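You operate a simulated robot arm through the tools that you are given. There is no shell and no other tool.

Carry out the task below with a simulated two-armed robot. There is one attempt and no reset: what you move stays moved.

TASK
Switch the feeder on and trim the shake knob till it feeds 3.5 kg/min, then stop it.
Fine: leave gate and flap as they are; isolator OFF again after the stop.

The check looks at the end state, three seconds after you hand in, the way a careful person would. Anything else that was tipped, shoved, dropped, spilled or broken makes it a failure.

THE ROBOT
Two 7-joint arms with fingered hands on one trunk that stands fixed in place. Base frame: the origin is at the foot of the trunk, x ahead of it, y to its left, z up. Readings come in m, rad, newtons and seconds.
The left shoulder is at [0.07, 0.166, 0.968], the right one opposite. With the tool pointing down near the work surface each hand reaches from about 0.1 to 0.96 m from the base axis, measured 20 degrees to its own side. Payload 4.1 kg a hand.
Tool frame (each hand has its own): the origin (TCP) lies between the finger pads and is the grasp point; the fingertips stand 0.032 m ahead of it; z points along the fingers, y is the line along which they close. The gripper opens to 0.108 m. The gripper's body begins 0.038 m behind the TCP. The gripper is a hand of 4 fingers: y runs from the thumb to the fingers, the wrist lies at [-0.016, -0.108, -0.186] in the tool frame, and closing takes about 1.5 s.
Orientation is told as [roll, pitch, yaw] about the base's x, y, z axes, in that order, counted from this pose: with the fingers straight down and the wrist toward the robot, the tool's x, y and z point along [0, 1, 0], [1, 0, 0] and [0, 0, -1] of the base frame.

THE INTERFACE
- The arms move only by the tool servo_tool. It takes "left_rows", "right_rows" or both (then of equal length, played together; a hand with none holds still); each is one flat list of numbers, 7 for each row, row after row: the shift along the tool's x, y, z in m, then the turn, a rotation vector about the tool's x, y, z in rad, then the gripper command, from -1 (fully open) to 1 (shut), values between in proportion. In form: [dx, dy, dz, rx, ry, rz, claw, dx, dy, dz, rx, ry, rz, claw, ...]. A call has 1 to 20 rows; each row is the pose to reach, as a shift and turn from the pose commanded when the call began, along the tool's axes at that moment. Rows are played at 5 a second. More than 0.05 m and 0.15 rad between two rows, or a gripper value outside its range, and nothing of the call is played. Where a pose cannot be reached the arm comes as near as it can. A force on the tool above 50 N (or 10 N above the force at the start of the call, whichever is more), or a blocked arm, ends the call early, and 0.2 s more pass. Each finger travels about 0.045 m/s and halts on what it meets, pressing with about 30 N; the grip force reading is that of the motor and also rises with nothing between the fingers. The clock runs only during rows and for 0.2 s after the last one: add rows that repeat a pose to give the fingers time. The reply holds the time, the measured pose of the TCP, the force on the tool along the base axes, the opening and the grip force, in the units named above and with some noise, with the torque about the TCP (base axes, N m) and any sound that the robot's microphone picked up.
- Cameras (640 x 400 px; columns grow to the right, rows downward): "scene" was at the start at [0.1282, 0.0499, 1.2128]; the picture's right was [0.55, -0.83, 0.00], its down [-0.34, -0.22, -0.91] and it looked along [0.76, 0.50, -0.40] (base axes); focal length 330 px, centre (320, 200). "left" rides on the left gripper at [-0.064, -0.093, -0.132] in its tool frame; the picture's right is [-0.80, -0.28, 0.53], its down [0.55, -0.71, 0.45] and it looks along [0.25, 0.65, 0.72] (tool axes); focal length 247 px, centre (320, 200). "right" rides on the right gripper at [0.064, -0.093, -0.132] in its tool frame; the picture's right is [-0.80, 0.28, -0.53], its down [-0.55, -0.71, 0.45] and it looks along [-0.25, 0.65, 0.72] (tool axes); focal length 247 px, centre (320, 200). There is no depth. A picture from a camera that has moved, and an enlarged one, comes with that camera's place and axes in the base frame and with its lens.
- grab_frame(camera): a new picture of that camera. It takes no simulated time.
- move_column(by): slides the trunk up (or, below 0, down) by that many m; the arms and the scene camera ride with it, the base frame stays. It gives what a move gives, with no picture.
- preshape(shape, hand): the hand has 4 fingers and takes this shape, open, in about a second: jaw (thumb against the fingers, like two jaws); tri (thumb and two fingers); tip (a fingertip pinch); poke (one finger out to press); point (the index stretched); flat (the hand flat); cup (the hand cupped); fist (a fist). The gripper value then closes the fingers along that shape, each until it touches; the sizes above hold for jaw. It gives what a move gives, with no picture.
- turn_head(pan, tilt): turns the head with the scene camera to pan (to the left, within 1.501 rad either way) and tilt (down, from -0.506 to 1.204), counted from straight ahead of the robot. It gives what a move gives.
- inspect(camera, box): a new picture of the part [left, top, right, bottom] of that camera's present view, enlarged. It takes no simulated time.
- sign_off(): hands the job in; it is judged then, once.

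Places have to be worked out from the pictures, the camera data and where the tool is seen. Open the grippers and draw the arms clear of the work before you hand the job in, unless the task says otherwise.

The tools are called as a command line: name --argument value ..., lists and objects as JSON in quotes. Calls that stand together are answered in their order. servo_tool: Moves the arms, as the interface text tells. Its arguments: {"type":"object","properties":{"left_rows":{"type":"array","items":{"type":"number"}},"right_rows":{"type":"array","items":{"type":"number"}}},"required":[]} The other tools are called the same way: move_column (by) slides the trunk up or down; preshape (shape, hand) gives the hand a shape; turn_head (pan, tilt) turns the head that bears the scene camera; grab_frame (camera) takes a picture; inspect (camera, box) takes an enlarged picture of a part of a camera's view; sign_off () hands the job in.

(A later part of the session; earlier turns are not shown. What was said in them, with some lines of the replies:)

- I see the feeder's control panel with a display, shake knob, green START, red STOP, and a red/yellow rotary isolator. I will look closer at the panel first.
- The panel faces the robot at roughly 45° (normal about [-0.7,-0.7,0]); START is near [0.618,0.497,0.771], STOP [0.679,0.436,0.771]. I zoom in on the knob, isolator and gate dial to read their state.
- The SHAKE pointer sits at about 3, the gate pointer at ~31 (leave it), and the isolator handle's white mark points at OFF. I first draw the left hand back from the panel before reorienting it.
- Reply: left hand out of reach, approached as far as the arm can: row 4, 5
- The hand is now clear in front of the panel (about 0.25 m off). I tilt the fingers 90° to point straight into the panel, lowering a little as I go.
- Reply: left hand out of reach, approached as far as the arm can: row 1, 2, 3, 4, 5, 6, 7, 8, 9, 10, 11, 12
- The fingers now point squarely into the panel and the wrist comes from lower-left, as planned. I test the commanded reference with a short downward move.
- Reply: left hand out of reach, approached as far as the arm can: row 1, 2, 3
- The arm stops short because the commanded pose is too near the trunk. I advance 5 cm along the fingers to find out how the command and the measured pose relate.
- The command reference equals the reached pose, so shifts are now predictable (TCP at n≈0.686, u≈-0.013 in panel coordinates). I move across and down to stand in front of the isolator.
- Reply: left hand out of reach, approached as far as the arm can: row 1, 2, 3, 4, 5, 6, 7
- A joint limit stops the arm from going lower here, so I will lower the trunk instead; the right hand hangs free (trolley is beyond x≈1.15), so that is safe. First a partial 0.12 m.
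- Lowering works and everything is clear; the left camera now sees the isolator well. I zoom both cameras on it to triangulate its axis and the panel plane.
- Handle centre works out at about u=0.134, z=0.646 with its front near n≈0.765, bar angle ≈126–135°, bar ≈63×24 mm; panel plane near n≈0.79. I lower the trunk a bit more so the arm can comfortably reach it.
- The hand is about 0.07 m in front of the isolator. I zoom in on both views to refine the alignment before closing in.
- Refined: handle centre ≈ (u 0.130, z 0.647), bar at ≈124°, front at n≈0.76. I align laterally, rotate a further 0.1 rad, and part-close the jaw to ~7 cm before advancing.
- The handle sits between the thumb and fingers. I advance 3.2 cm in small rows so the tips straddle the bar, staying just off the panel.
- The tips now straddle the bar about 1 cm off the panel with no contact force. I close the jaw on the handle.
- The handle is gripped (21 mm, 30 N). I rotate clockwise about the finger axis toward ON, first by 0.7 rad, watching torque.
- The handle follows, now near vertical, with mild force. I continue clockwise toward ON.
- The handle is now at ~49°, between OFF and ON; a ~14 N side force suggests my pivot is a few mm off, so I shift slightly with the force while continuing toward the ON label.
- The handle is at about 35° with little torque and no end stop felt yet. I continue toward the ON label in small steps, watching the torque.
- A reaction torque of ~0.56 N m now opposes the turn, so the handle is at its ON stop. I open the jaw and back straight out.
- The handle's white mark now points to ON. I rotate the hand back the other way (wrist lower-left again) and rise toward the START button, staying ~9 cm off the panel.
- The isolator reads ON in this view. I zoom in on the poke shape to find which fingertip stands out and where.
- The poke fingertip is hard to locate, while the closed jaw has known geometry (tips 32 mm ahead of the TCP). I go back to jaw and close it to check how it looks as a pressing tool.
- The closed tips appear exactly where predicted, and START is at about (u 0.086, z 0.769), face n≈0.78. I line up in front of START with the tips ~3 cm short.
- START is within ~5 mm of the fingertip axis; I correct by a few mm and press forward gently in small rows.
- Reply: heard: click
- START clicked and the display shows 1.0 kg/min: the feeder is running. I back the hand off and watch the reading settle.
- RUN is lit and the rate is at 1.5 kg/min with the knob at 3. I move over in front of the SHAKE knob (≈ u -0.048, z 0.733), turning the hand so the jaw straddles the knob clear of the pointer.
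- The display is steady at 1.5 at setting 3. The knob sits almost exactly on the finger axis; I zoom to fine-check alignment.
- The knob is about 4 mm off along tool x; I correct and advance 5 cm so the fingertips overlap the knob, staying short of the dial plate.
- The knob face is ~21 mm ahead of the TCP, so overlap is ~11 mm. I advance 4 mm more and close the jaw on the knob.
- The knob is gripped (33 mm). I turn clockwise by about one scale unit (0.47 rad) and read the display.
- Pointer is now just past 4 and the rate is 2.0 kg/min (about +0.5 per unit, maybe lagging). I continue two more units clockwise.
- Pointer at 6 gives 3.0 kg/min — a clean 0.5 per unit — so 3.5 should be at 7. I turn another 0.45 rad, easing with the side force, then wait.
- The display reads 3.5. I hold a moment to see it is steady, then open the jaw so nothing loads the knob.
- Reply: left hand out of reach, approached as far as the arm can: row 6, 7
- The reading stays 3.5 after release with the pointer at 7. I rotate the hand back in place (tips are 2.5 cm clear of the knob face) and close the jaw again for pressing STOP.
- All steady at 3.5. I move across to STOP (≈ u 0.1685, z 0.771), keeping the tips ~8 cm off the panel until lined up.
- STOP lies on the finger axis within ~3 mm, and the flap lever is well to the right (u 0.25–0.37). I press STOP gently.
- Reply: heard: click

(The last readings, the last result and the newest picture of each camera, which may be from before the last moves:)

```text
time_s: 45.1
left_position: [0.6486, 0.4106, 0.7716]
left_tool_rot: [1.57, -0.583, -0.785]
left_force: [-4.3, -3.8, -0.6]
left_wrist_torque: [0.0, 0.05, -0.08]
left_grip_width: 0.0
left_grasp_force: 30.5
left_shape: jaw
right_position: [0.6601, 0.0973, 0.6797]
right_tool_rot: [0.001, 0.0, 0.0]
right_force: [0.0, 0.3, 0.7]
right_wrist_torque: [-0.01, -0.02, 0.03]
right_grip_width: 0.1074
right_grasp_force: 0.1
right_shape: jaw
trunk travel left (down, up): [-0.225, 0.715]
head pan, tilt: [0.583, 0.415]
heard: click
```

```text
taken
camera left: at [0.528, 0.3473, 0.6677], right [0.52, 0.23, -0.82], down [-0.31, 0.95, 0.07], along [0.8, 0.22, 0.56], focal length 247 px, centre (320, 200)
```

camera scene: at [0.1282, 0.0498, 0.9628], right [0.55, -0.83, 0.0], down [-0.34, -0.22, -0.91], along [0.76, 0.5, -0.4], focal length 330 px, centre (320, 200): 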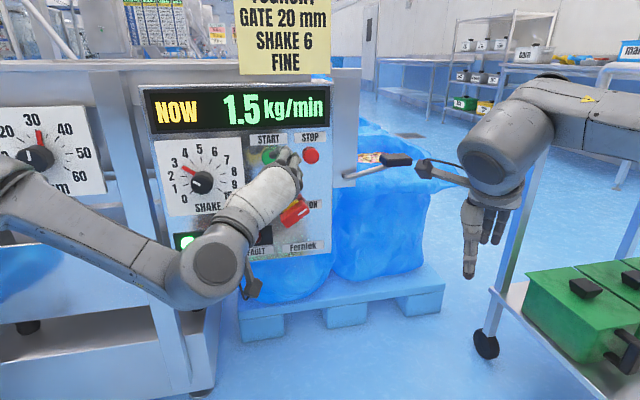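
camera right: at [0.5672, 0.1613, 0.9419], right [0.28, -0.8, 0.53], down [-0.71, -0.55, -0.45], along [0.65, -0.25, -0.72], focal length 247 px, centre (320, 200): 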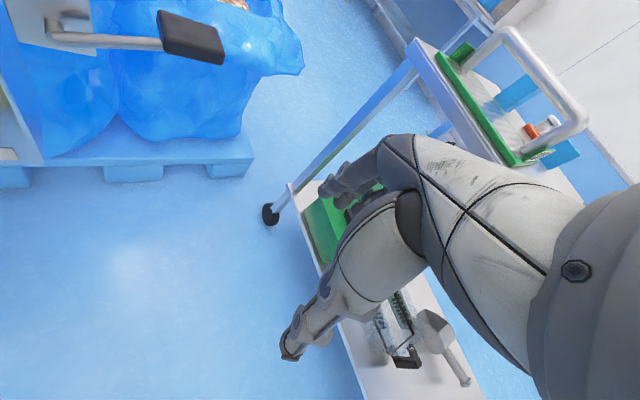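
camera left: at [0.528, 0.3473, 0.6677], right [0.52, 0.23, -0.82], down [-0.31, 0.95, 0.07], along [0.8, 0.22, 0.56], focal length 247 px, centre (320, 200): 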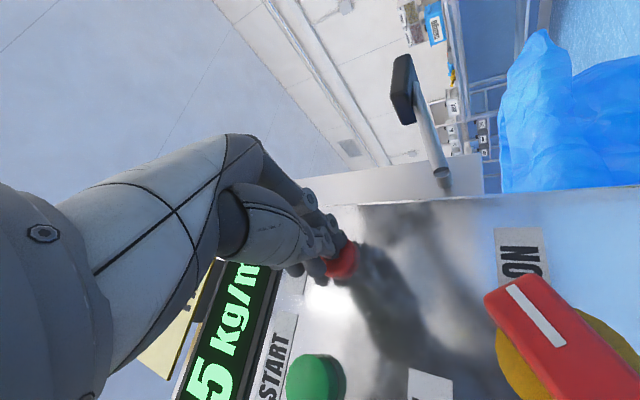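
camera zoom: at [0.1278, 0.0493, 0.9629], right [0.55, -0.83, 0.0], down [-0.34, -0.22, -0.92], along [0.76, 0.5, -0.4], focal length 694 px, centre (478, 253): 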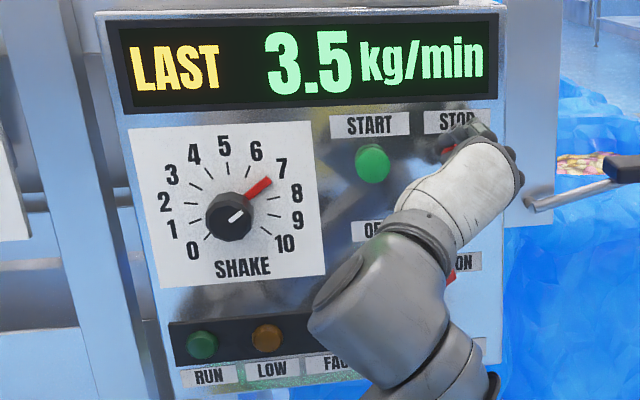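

STOP clicked: display shows LAST 3.5 and RUN is off. I back off now, then head to the isolator, rotating the hand to match the handle's ON position.

servo_tool --left_rows '[0, 0, -0.025, 0, 0, 0, 1, 0, 0, -0.055, 0, 0, 0, 1, 0, 0, -0.08, 0, 0, 0, 1]'

servo_tool --left_rows '[-0.0076, -0.0092, 0, 0, 0, 0.142, 0.5, -0.0151, -0.0183, 0, 0, 0, 0.285, 0, -0.0227, -0.0275, 0, 0, 0, 0.427, -0.3, -0.0302, -0.0367, 0, 0, 0, 0.57, -0.3, -0.0378, -0.0458, 0, 0, 0, 0.712, -0.3, -0.0453, -0.055, 0, 0, 0, 0.855, -0.3, -0.0529, -0.0641, 0, 0, 0, 0.997, -0.3, -0.0604, -0.0733, 0, 0, 0, 1.14, -0.3, -0.068, -0.0825, 0, 0, 0, 1.282, -0.3, -0.0755, -0.0916, 0, 0, 0, 1.425, -0.3, -0.0831, -0.1008, 0, 0, 0, 1.567, -0.3, -0.0831, -0.1008, 0.02, 0, 0, 1.567, -0.3]'

grab_frame --camera "left"

inspect --camera "scene" --box '[140, 80, 350, 270]'

```text
time_s: 45.9
left_position: [0.5939, 0.3537, 0.7713]
left_tool_rot: [1.571, -0.582, -0.784]
left_force: [0.1, -0.5, 0.8]
left_wrist_torque: [0.04, -0.02, 0.05]
left_grip_width: 0.0001
left_grasp_force: 30.0
left_shape: jaw
right_position: [0.6611, 0.0976, 0.6794]
right_tool_rot: [0.0, 0.0, -0.001]
right_force: [0.3, -0.3, -0.2]
right_wrist_torque: [0.01, -0.01, 0.0]
right_grip_width: 0.1078
right_grasp_force: 0.1
right_shape: jaw
trunk travel left (down, up): [-0.225, 0.715]
head pan, tilt: [0.583, 0.415]
```

```text
time_s: 48.5
left_position: [0.5807, 0.3964, 0.645]
left_tool_rot: [1.565, 0.983, -0.79]
left_force: [0.3, 0.5, -0.1]
left_wrist_torque: [-0.01, -0.01, 0.0]
left_grip_width: 0.07
left_grasp_force: 0.0
left_shape: jaw
right_position: [0.6603, 0.0976, 0.6798]
right_tool_rot: [-0.001, 0.0, -0.001]
right_force: [0.6, 0.9, -0.8]
right_wrist_torque: [-0.01, 0.0, 0.01]
right_grip_width: 0.1078
right_grasp_force: 0.0
right_shape: jaw
trunk travel left (down, up): [-0.225, 0.715]
head pan, tilt: [0.583, 0.415]
```

```text
taken
camera left: at [0.414, 0.3775, 0.6879], right [-0.2, 0.96, -0.21], down [0.37, 0.27, 0.89], along [0.91, 0.11, -0.41], focal length 247 px, centre (320, 200)
```

left: 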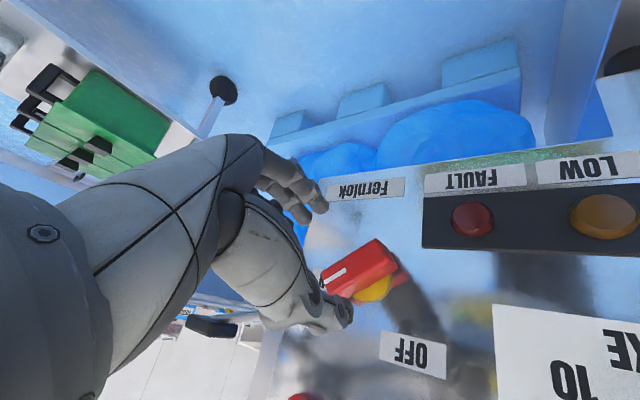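

```text
2.11 times, centred on (245, 175) of scene
camera zoom: at [0.1283, 0.0498, 0.9628], right [0.55, -0.83, 0.0], down [-0.34, -0.22, -0.91], along [0.76, 0.5, -0.4], focal length 694 px, centre (478, 253)
```

zoom: 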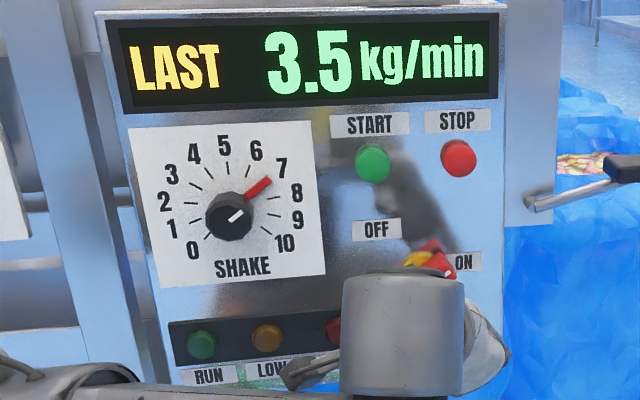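

The hand is in front of the isolator, aligned with the ON handle. I zoom to check the alignment before going in.

inspect --camera "left" --box '[270, 190, 450, 370]'

```text
2.22 times, centred on (360, 280) of left
camera zoom: at [0.414, 0.3775, 0.6879], right [-0.2, 0.96, -0.21], down [0.37, 0.27, 0.89], along [0.91, 0.11, -0.41], focal length 549 px, centre (231, 22)
```

zoom: 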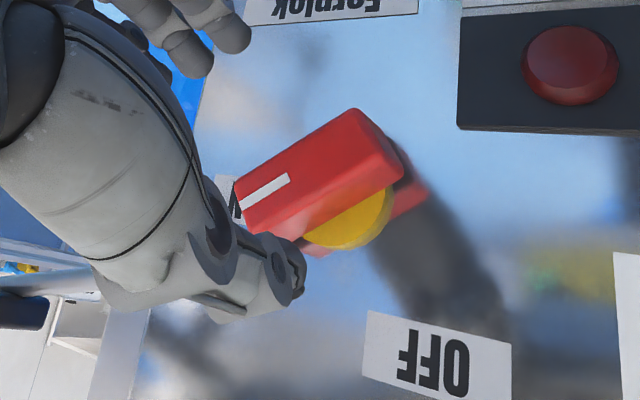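

The handle is centred and parallel to the jaw. I advance 5.4 cm, close on the handle, as before.

servo_tool --left_rows '[0, -0.001, 0.02, 0, 0, 0, -0.3, 0, -0.001, 0.04, 0, 0, 0, -0.3, 0, -0.001, 0.054, 0, 0, 0, -0.3, 0, -0.001, 0.054, 0, 0, 0, 0.2, 0, -0.001, 0.054, 0, 0, 0, 0.5, 0, -0.001, 0.054, 0, 0, 0, 0.8, 0, -0.001, 0.054, 0, 0, 0, 0.8, 0, -0.001, 0.054, 0, 0, 0, 0.8]'

grab_frame --camera "left"

```text
time_s: 50.3
left_position: [0.6185, 0.435, 0.6471]
left_tool_rot: [1.565, 0.982, -0.792]
left_force: [3.8, 0.5, -1.8]
left_wrist_torque: [-0.01, 0.04, -0.04]
left_grip_width: 0.0207
left_grasp_force: 29.6
left_shape: jaw
right_position: [0.6609, 0.097, 0.6794]
right_tool_rot: [0.001, -0.001, 0.0]
right_force: [0.2, -0.2, -1.3]
right_wrist_torque: [0.01, 0.03, -0.03]
right_grip_width: 0.1075
right_grasp_force: 0.0
right_shape: jaw
trunk travel left (down, up): [-0.225, 0.715]
head pan, tilt: [0.583, 0.415]
```

```text
taken
camera left: at [0.4517, 0.4166, 0.6891], right [-0.2, 0.96, -0.21], down [0.37, 0.27, 0.89], along [0.91, 0.11, -0.4], focal length 247 px, centre (320, 200)
```

left: 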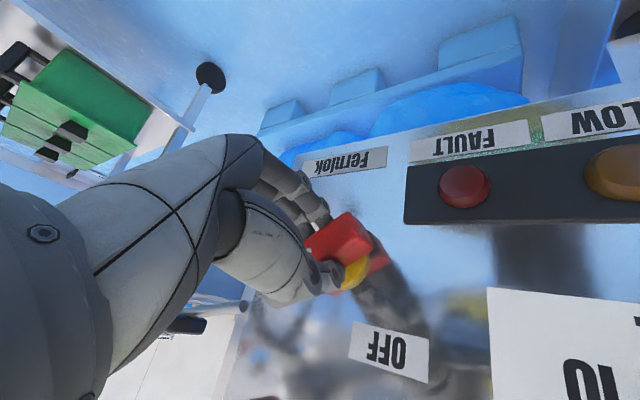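

Gripped at 21 mm. I rotate counter-clockwise toward OFF, first 0.8 rad.

servo_tool --left_rows '[0, 0, 0, 0, 0, -0.1, 0.8, 0, 0, 0, 0, 0, -0.2, 0.8, 0, 0, 0, 0, 0, -0.3, 0.8, 0, 0, 0, 0, 0, -0.4, 0.8, 0, 0, 0, 0, 0, -0.5, 0.8, 0, 0, 0, 0, 0, -0.6, 0.8, 0, 0, 0, 0, 0, -0.7, 0.8, 0, 0, 0, 0, 0, -0.8, 0.8]'

inspect --camera "scene" --box '[240, 120, 350, 260]'

```text
time_s: 52.1
left_position: [0.617, 0.4346, 0.6458]
left_tool_rot: [1.566, 0.181, -0.785]
left_force: [3.5, 10.4, -5.4]
left_wrist_torque: [0.0, 0.2, 0.09]
left_grip_width: 0.0202
left_grasp_force: 30.3
left_shape: jaw
right_position: [0.6607, 0.0993, 0.6785]
right_tool_rot: [-0.001, 0.0, 0.001]
right_force: [0.4, -0.2, -0.8]
right_wrist_torque: [0.01, 0.02, 0.03]
right_grip_width: 0.1078
right_grasp_force: 0.0
right_shape: jaw
trunk travel left (down, up): [-0.225, 0.715]
head pan, tilt: [0.583, 0.415]
```

```text
2.86 times, centred on (295, 190) of scene
camera zoom: at [0.1288, 0.0509, 0.9627], right [0.55, -0.83, 0.0], down [-0.34, -0.22, -0.91], along [0.76, 0.5, -0.4], focal length 941 px, centre (391, 229)
```

zoom: 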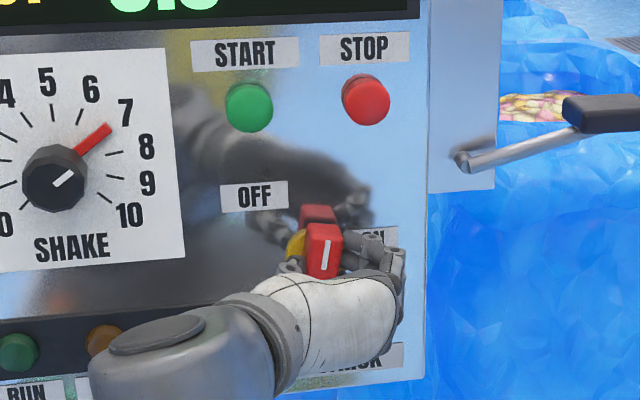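

The handle follows past vertical. I continue counter-clockwise to the OFF position.

servo_tool --left_rows '[0, 0, 0, 0, 0, -0.1, 0.8, 0, 0, 0, 0, 0, -0.2, 0.8, 0, 0, 0, 0, 0, -0.3, 0.8, 0, 0, 0, 0, 0, -0.4, 0.8, 0, 0, 0, 0, 0, -0.5, 0.8, 0, 0, 0, 0, 0, -0.6, 0.8, 0, 0, 0, 0, 0, -0.7, 0.8, 0, 0, 0, 0, 0, -0.78, 0.8]'

inspect --camera "scene" --box '[240, 120, 350, 260]'

grab_frame --camera "left"

```text
time_s: 53.9
left_position: [0.6185, 0.4337, 0.6454]
left_tool_rot: [1.565, -0.6, -0.784]
left_force: [2.0, 7.0, -6.3]
left_wrist_torque: [-0.08, 0.16, 0.09]
left_grip_width: 0.0199
left_grasp_force: 30.1
left_shape: jaw
right_position: [0.662, 0.0999, 0.6788]
right_tool_rot: [-0.003, 0.002, 0.0]
right_force: [-0.4, 0.5, -0.7]
right_wrist_torque: [0.02, -0.01, 0.03]
right_grip_width: 0.1077
right_grasp_force: 0.0
right_shape: jaw
trunk travel left (down, up): [-0.225, 0.715]
head pan, tilt: [0.583, 0.415]
```

```text
2.86 times, centred on (295, 190) of scene
camera zoom: at [0.129, 0.0508, 0.9627], right [0.55, -0.83, 0.0], down [-0.34, -0.22, -0.91], along [0.76, 0.5, -0.41], focal length 941 px, centre (391, 229)
```

zoom: 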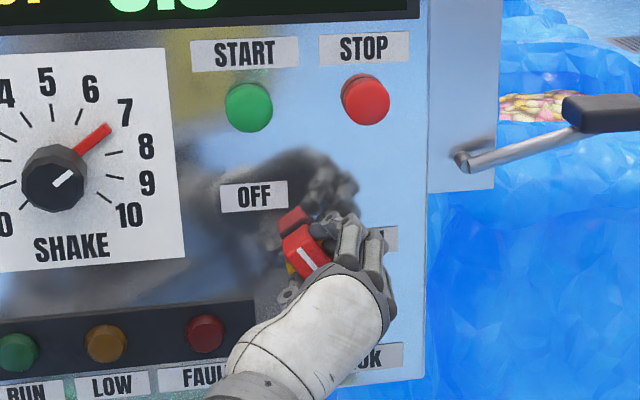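

```text
taken
camera left: at [0.497, 0.3698, 0.5418], right [0.53, 0.22, -0.82], down [-0.31, 0.95, 0.05], along [0.79, 0.23, 0.57], focal length 247 px, centre (320, 200)
```

left: 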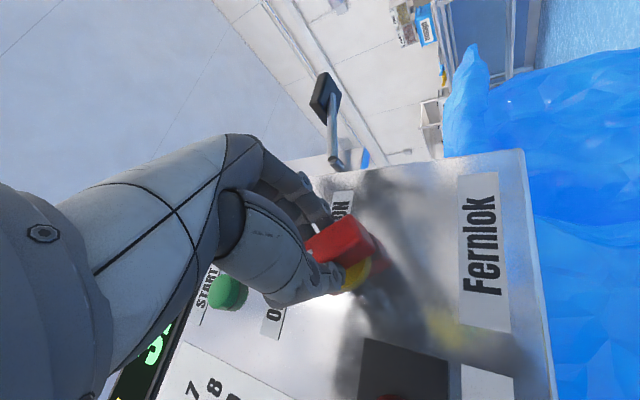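

The handle is back at the OFF angle but the stop torque isn't felt yet; I turn a little further to seat it.

servo_tool --left_rows '[0, 0, 0, 0, 0, -0.06, 0.8, 0, 0, 0, 0, 0, -0.12, 0.8, 0, 0, 0, 0, 0, -0.12, 0.8]'

inspect --camera "scene" --box '[240, 120, 350, 260]'

```text
time_s: 54.7
left_position: [0.618, 0.4331, 0.6473]
left_tool_rot: [1.567, -0.718, -0.783]
left_force: [1.0, 4.1, -4.4]
left_wrist_torque: [0.35, 0.47, 0.15]
left_grip_width: 0.0195
left_grasp_force: 29.6
left_shape: jaw
right_position: [0.6618, 0.0973, 0.6795]
right_tool_rot: [0.0, 0.002, -0.001]
right_force: [-0.1, -0.7, 0.5]
right_wrist_torque: [-0.01, -0.02, 0.02]
right_grip_width: 0.1077
right_grasp_force: 0.1
right_shape: jaw
trunk travel left (down, up): [-0.225, 0.715]
head pan, tilt: [0.583, 0.415]
```

```text
2.86 times, centred on (295, 190) of scene
camera zoom: at [0.1287, 0.0502, 0.9627], right [0.55, -0.83, 0.0], down [-0.34, -0.22, -0.91], along [0.76, 0.5, -0.4], focal length 941 px, centre (391, 229)
```

zoom: 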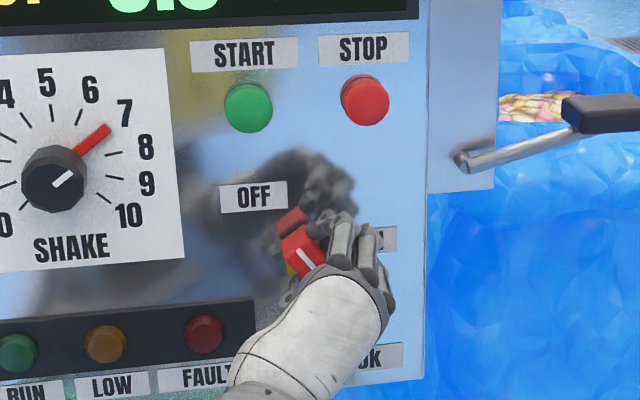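

Stop torque of ~0.58 N m is felt, so the handle is seated at OFF. I relax the twist slightly, open the jaw and back straight out.

servo_tool --left_rows '[0, 0, 0, 0, 0, 0.04, 0.3, 0, 0, 0, 0, 0, 0.04, -0.1, 0, 0, 0, 0, 0, 0.04, -0.3, 0, 0, 0, 0, 0, 0.04, -0.3, 0, 0, -0.02, 0, 0, 0.04, -0.3, 0, 0, -0.045, 0, 0, 0.04, -0.3, 0, 0, -0.07, 0, 0, 0.04, -0.3]'

grab_frame --camera "left"

inspect --camera "scene" --box '[140, 80, 350, 270]'

```text
time_s: 56.3
left_position: [0.5686, 0.3845, 0.6476]
left_tool_rot: [1.566, -0.677, -0.784]
left_force: [0.7, 0.2, 0.5]
left_wrist_torque: [0.04, 0.0, -0.03]
left_grip_width: 0.0696
left_grasp_force: 0.1
left_shape: jaw
right_position: [0.6611, 0.0973, 0.6811]
right_tool_rot: [0.0, 0.001, 0.0]
right_force: [1.2, -0.1, -0.5]
right_wrist_torque: [-0.01, -0.04, 0.01]
right_grip_width: 0.1078
right_grasp_force: 0.0
right_shape: jaw
trunk travel left (down, up): [-0.225, 0.715]
head pan, tilt: [0.583, 0.415]
```

```text
taken
camera left: at [0.4526, 0.3143, 0.5402], right [0.57, 0.18, -0.8], down [-0.31, 0.95, -0.01], along [0.76, 0.26, 0.6], focal length 247 px, centre (320, 200)
```

left: 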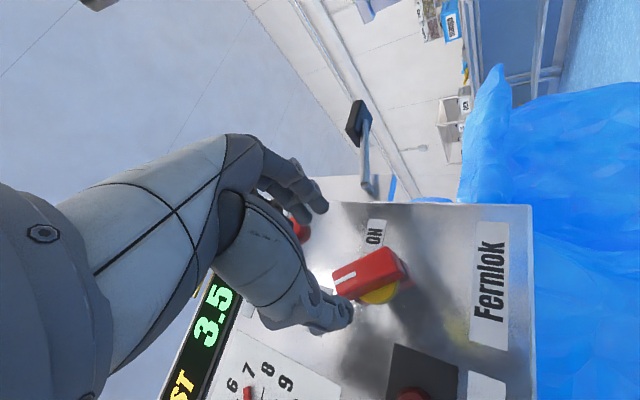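

```text
2.11 times, centred on (245, 175) of scene
camera zoom: at [0.1282, 0.0498, 0.9629], right [0.55, -0.83, 0.0], down [-0.34, -0.22, -0.91], along [0.76, 0.5, -0.4], focal length 694 px, centre (478, 253)
```

zoom: 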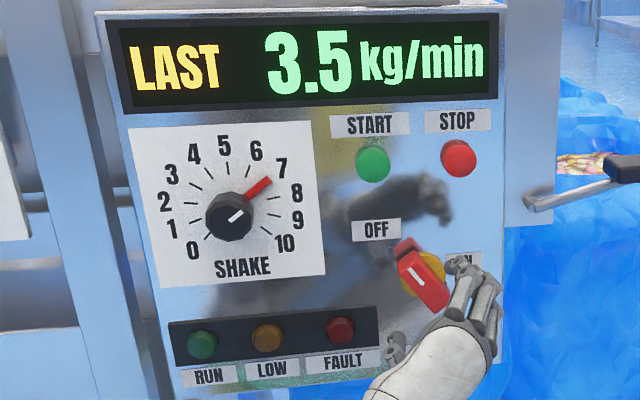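

Isolator is at OFF, display LAST 3.5, lamps off, knob at 7. I open the gripper fully and draw the hand further back from the panel.

servo_tool --left_rows '[0, 0, -0.03, 0, 0, 0, -1, 0, 0, -0.06, 0, 0, 0, -1, 0, 0, -0.09, 0, 0, 0, -1, 0, 0, -0.12, 0, 0, 0, -1, 0, 0, -0.12, 0, 0, 0, -1]'

grab_frame --camera "scene"

grab_frame --camera "left"

inspect --camera "scene" --box '[240, 120, 350, 260]'

```text
time_s: 57.5
left_position: [0.4839, 0.3007, 0.6474]
left_tool_rot: [1.567, -0.677, -0.785]
left_force: [-0.3, 0.5, 0.1]
left_wrist_torque: [0.01, 0.01, 0.03]
left_grip_width: 0.1079
left_grasp_force: 0.0
left_shape: jaw
right_position: [0.6608, 0.0976, 0.6812]
right_tool_rot: [0.0, 0.001, 0.001]
right_force: [-0.1, -0.2, -0.4]
right_wrist_torque: [-0.01, -0.01, 0.01]
right_grip_width: 0.1079
right_grasp_force: 0.1
right_shape: jaw
trunk travel left (down, up): [-0.225, 0.715]
head pan, tilt: [0.583, 0.415]
```

```text
taken
camera scene: at [0.1281, 0.0497, 0.9628], right [0.55, -0.83, 0.0], down [-0.34, -0.22, -0.91], along [0.76, 0.5, -0.4], focal length 330 px, centre (320, 200)
```

scene: 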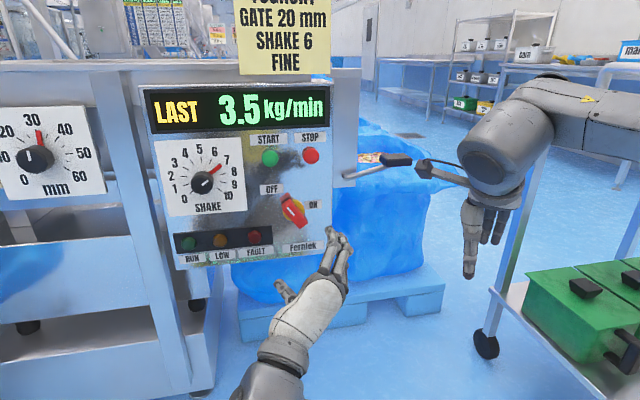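

```text
taken
camera left: at [0.3687, 0.2299, 0.5401], right [0.57, 0.18, -0.8], down [-0.32, 0.95, -0.01], along [0.76, 0.26, 0.6], focal length 247 px, centre (320, 200)
```

left: 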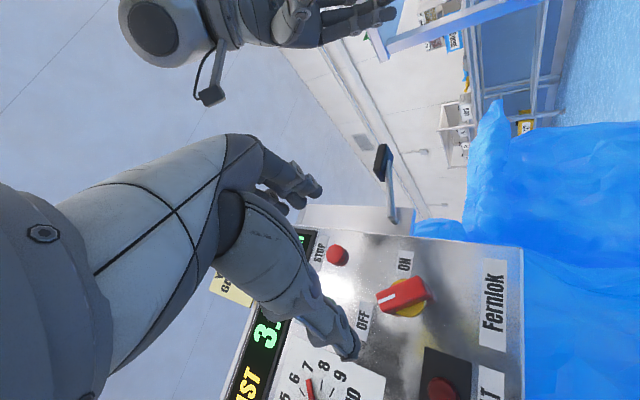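

```text
2.86 times, centred on (295, 190) of scene
camera zoom: at [0.1281, 0.0497, 0.9628], right [0.55, -0.83, 0.0], down [-0.34, -0.22, -0.91], along [0.76, 0.5, -0.4], focal length 941 px, centre (391, 229)
```

zoom: 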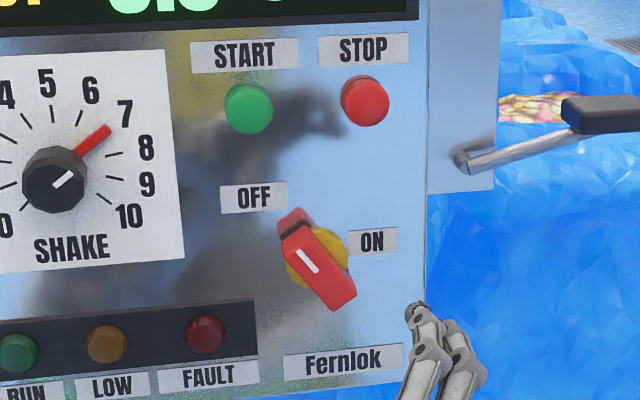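

Everything reads as required: LAST 3.5 kg/min, RUN lamp off, knob at 7, isolator handle back at OFF, gate and flap untouched, hand open and ~0.2 m clear. I hand the job in.

sign_off

```text
The job is handed in.
```

The feeder was switched on, trimmed to 3.5 kg/min, stopped, and isolated again. I have handed the job in; I have not seen the check's result.

- **Rate:** it ran at 1.5 kg/min with the shake knob at 3. Turning the knob to 7 brought it to a steady 3.5, and it held there after I let go of the knob.
- **Stop:** I pressed STOP. The display now shows LAST 3.5 kg/min and the RUN lamp is off.
- **Isolator:** I turned it back until it met its stop, and the handle points at OFF as it did at the start.
- **Gate and flap:** I touched neither. The gate pointer still reads about 31 mm and the flap lever looks as it did.
- **Hands:** both grippers are open, and the left hand is drawn back about 0.2 m from the panel. The right arm did no work. It only came down when I lowered the trunk by 0.25 m to reach the panel.
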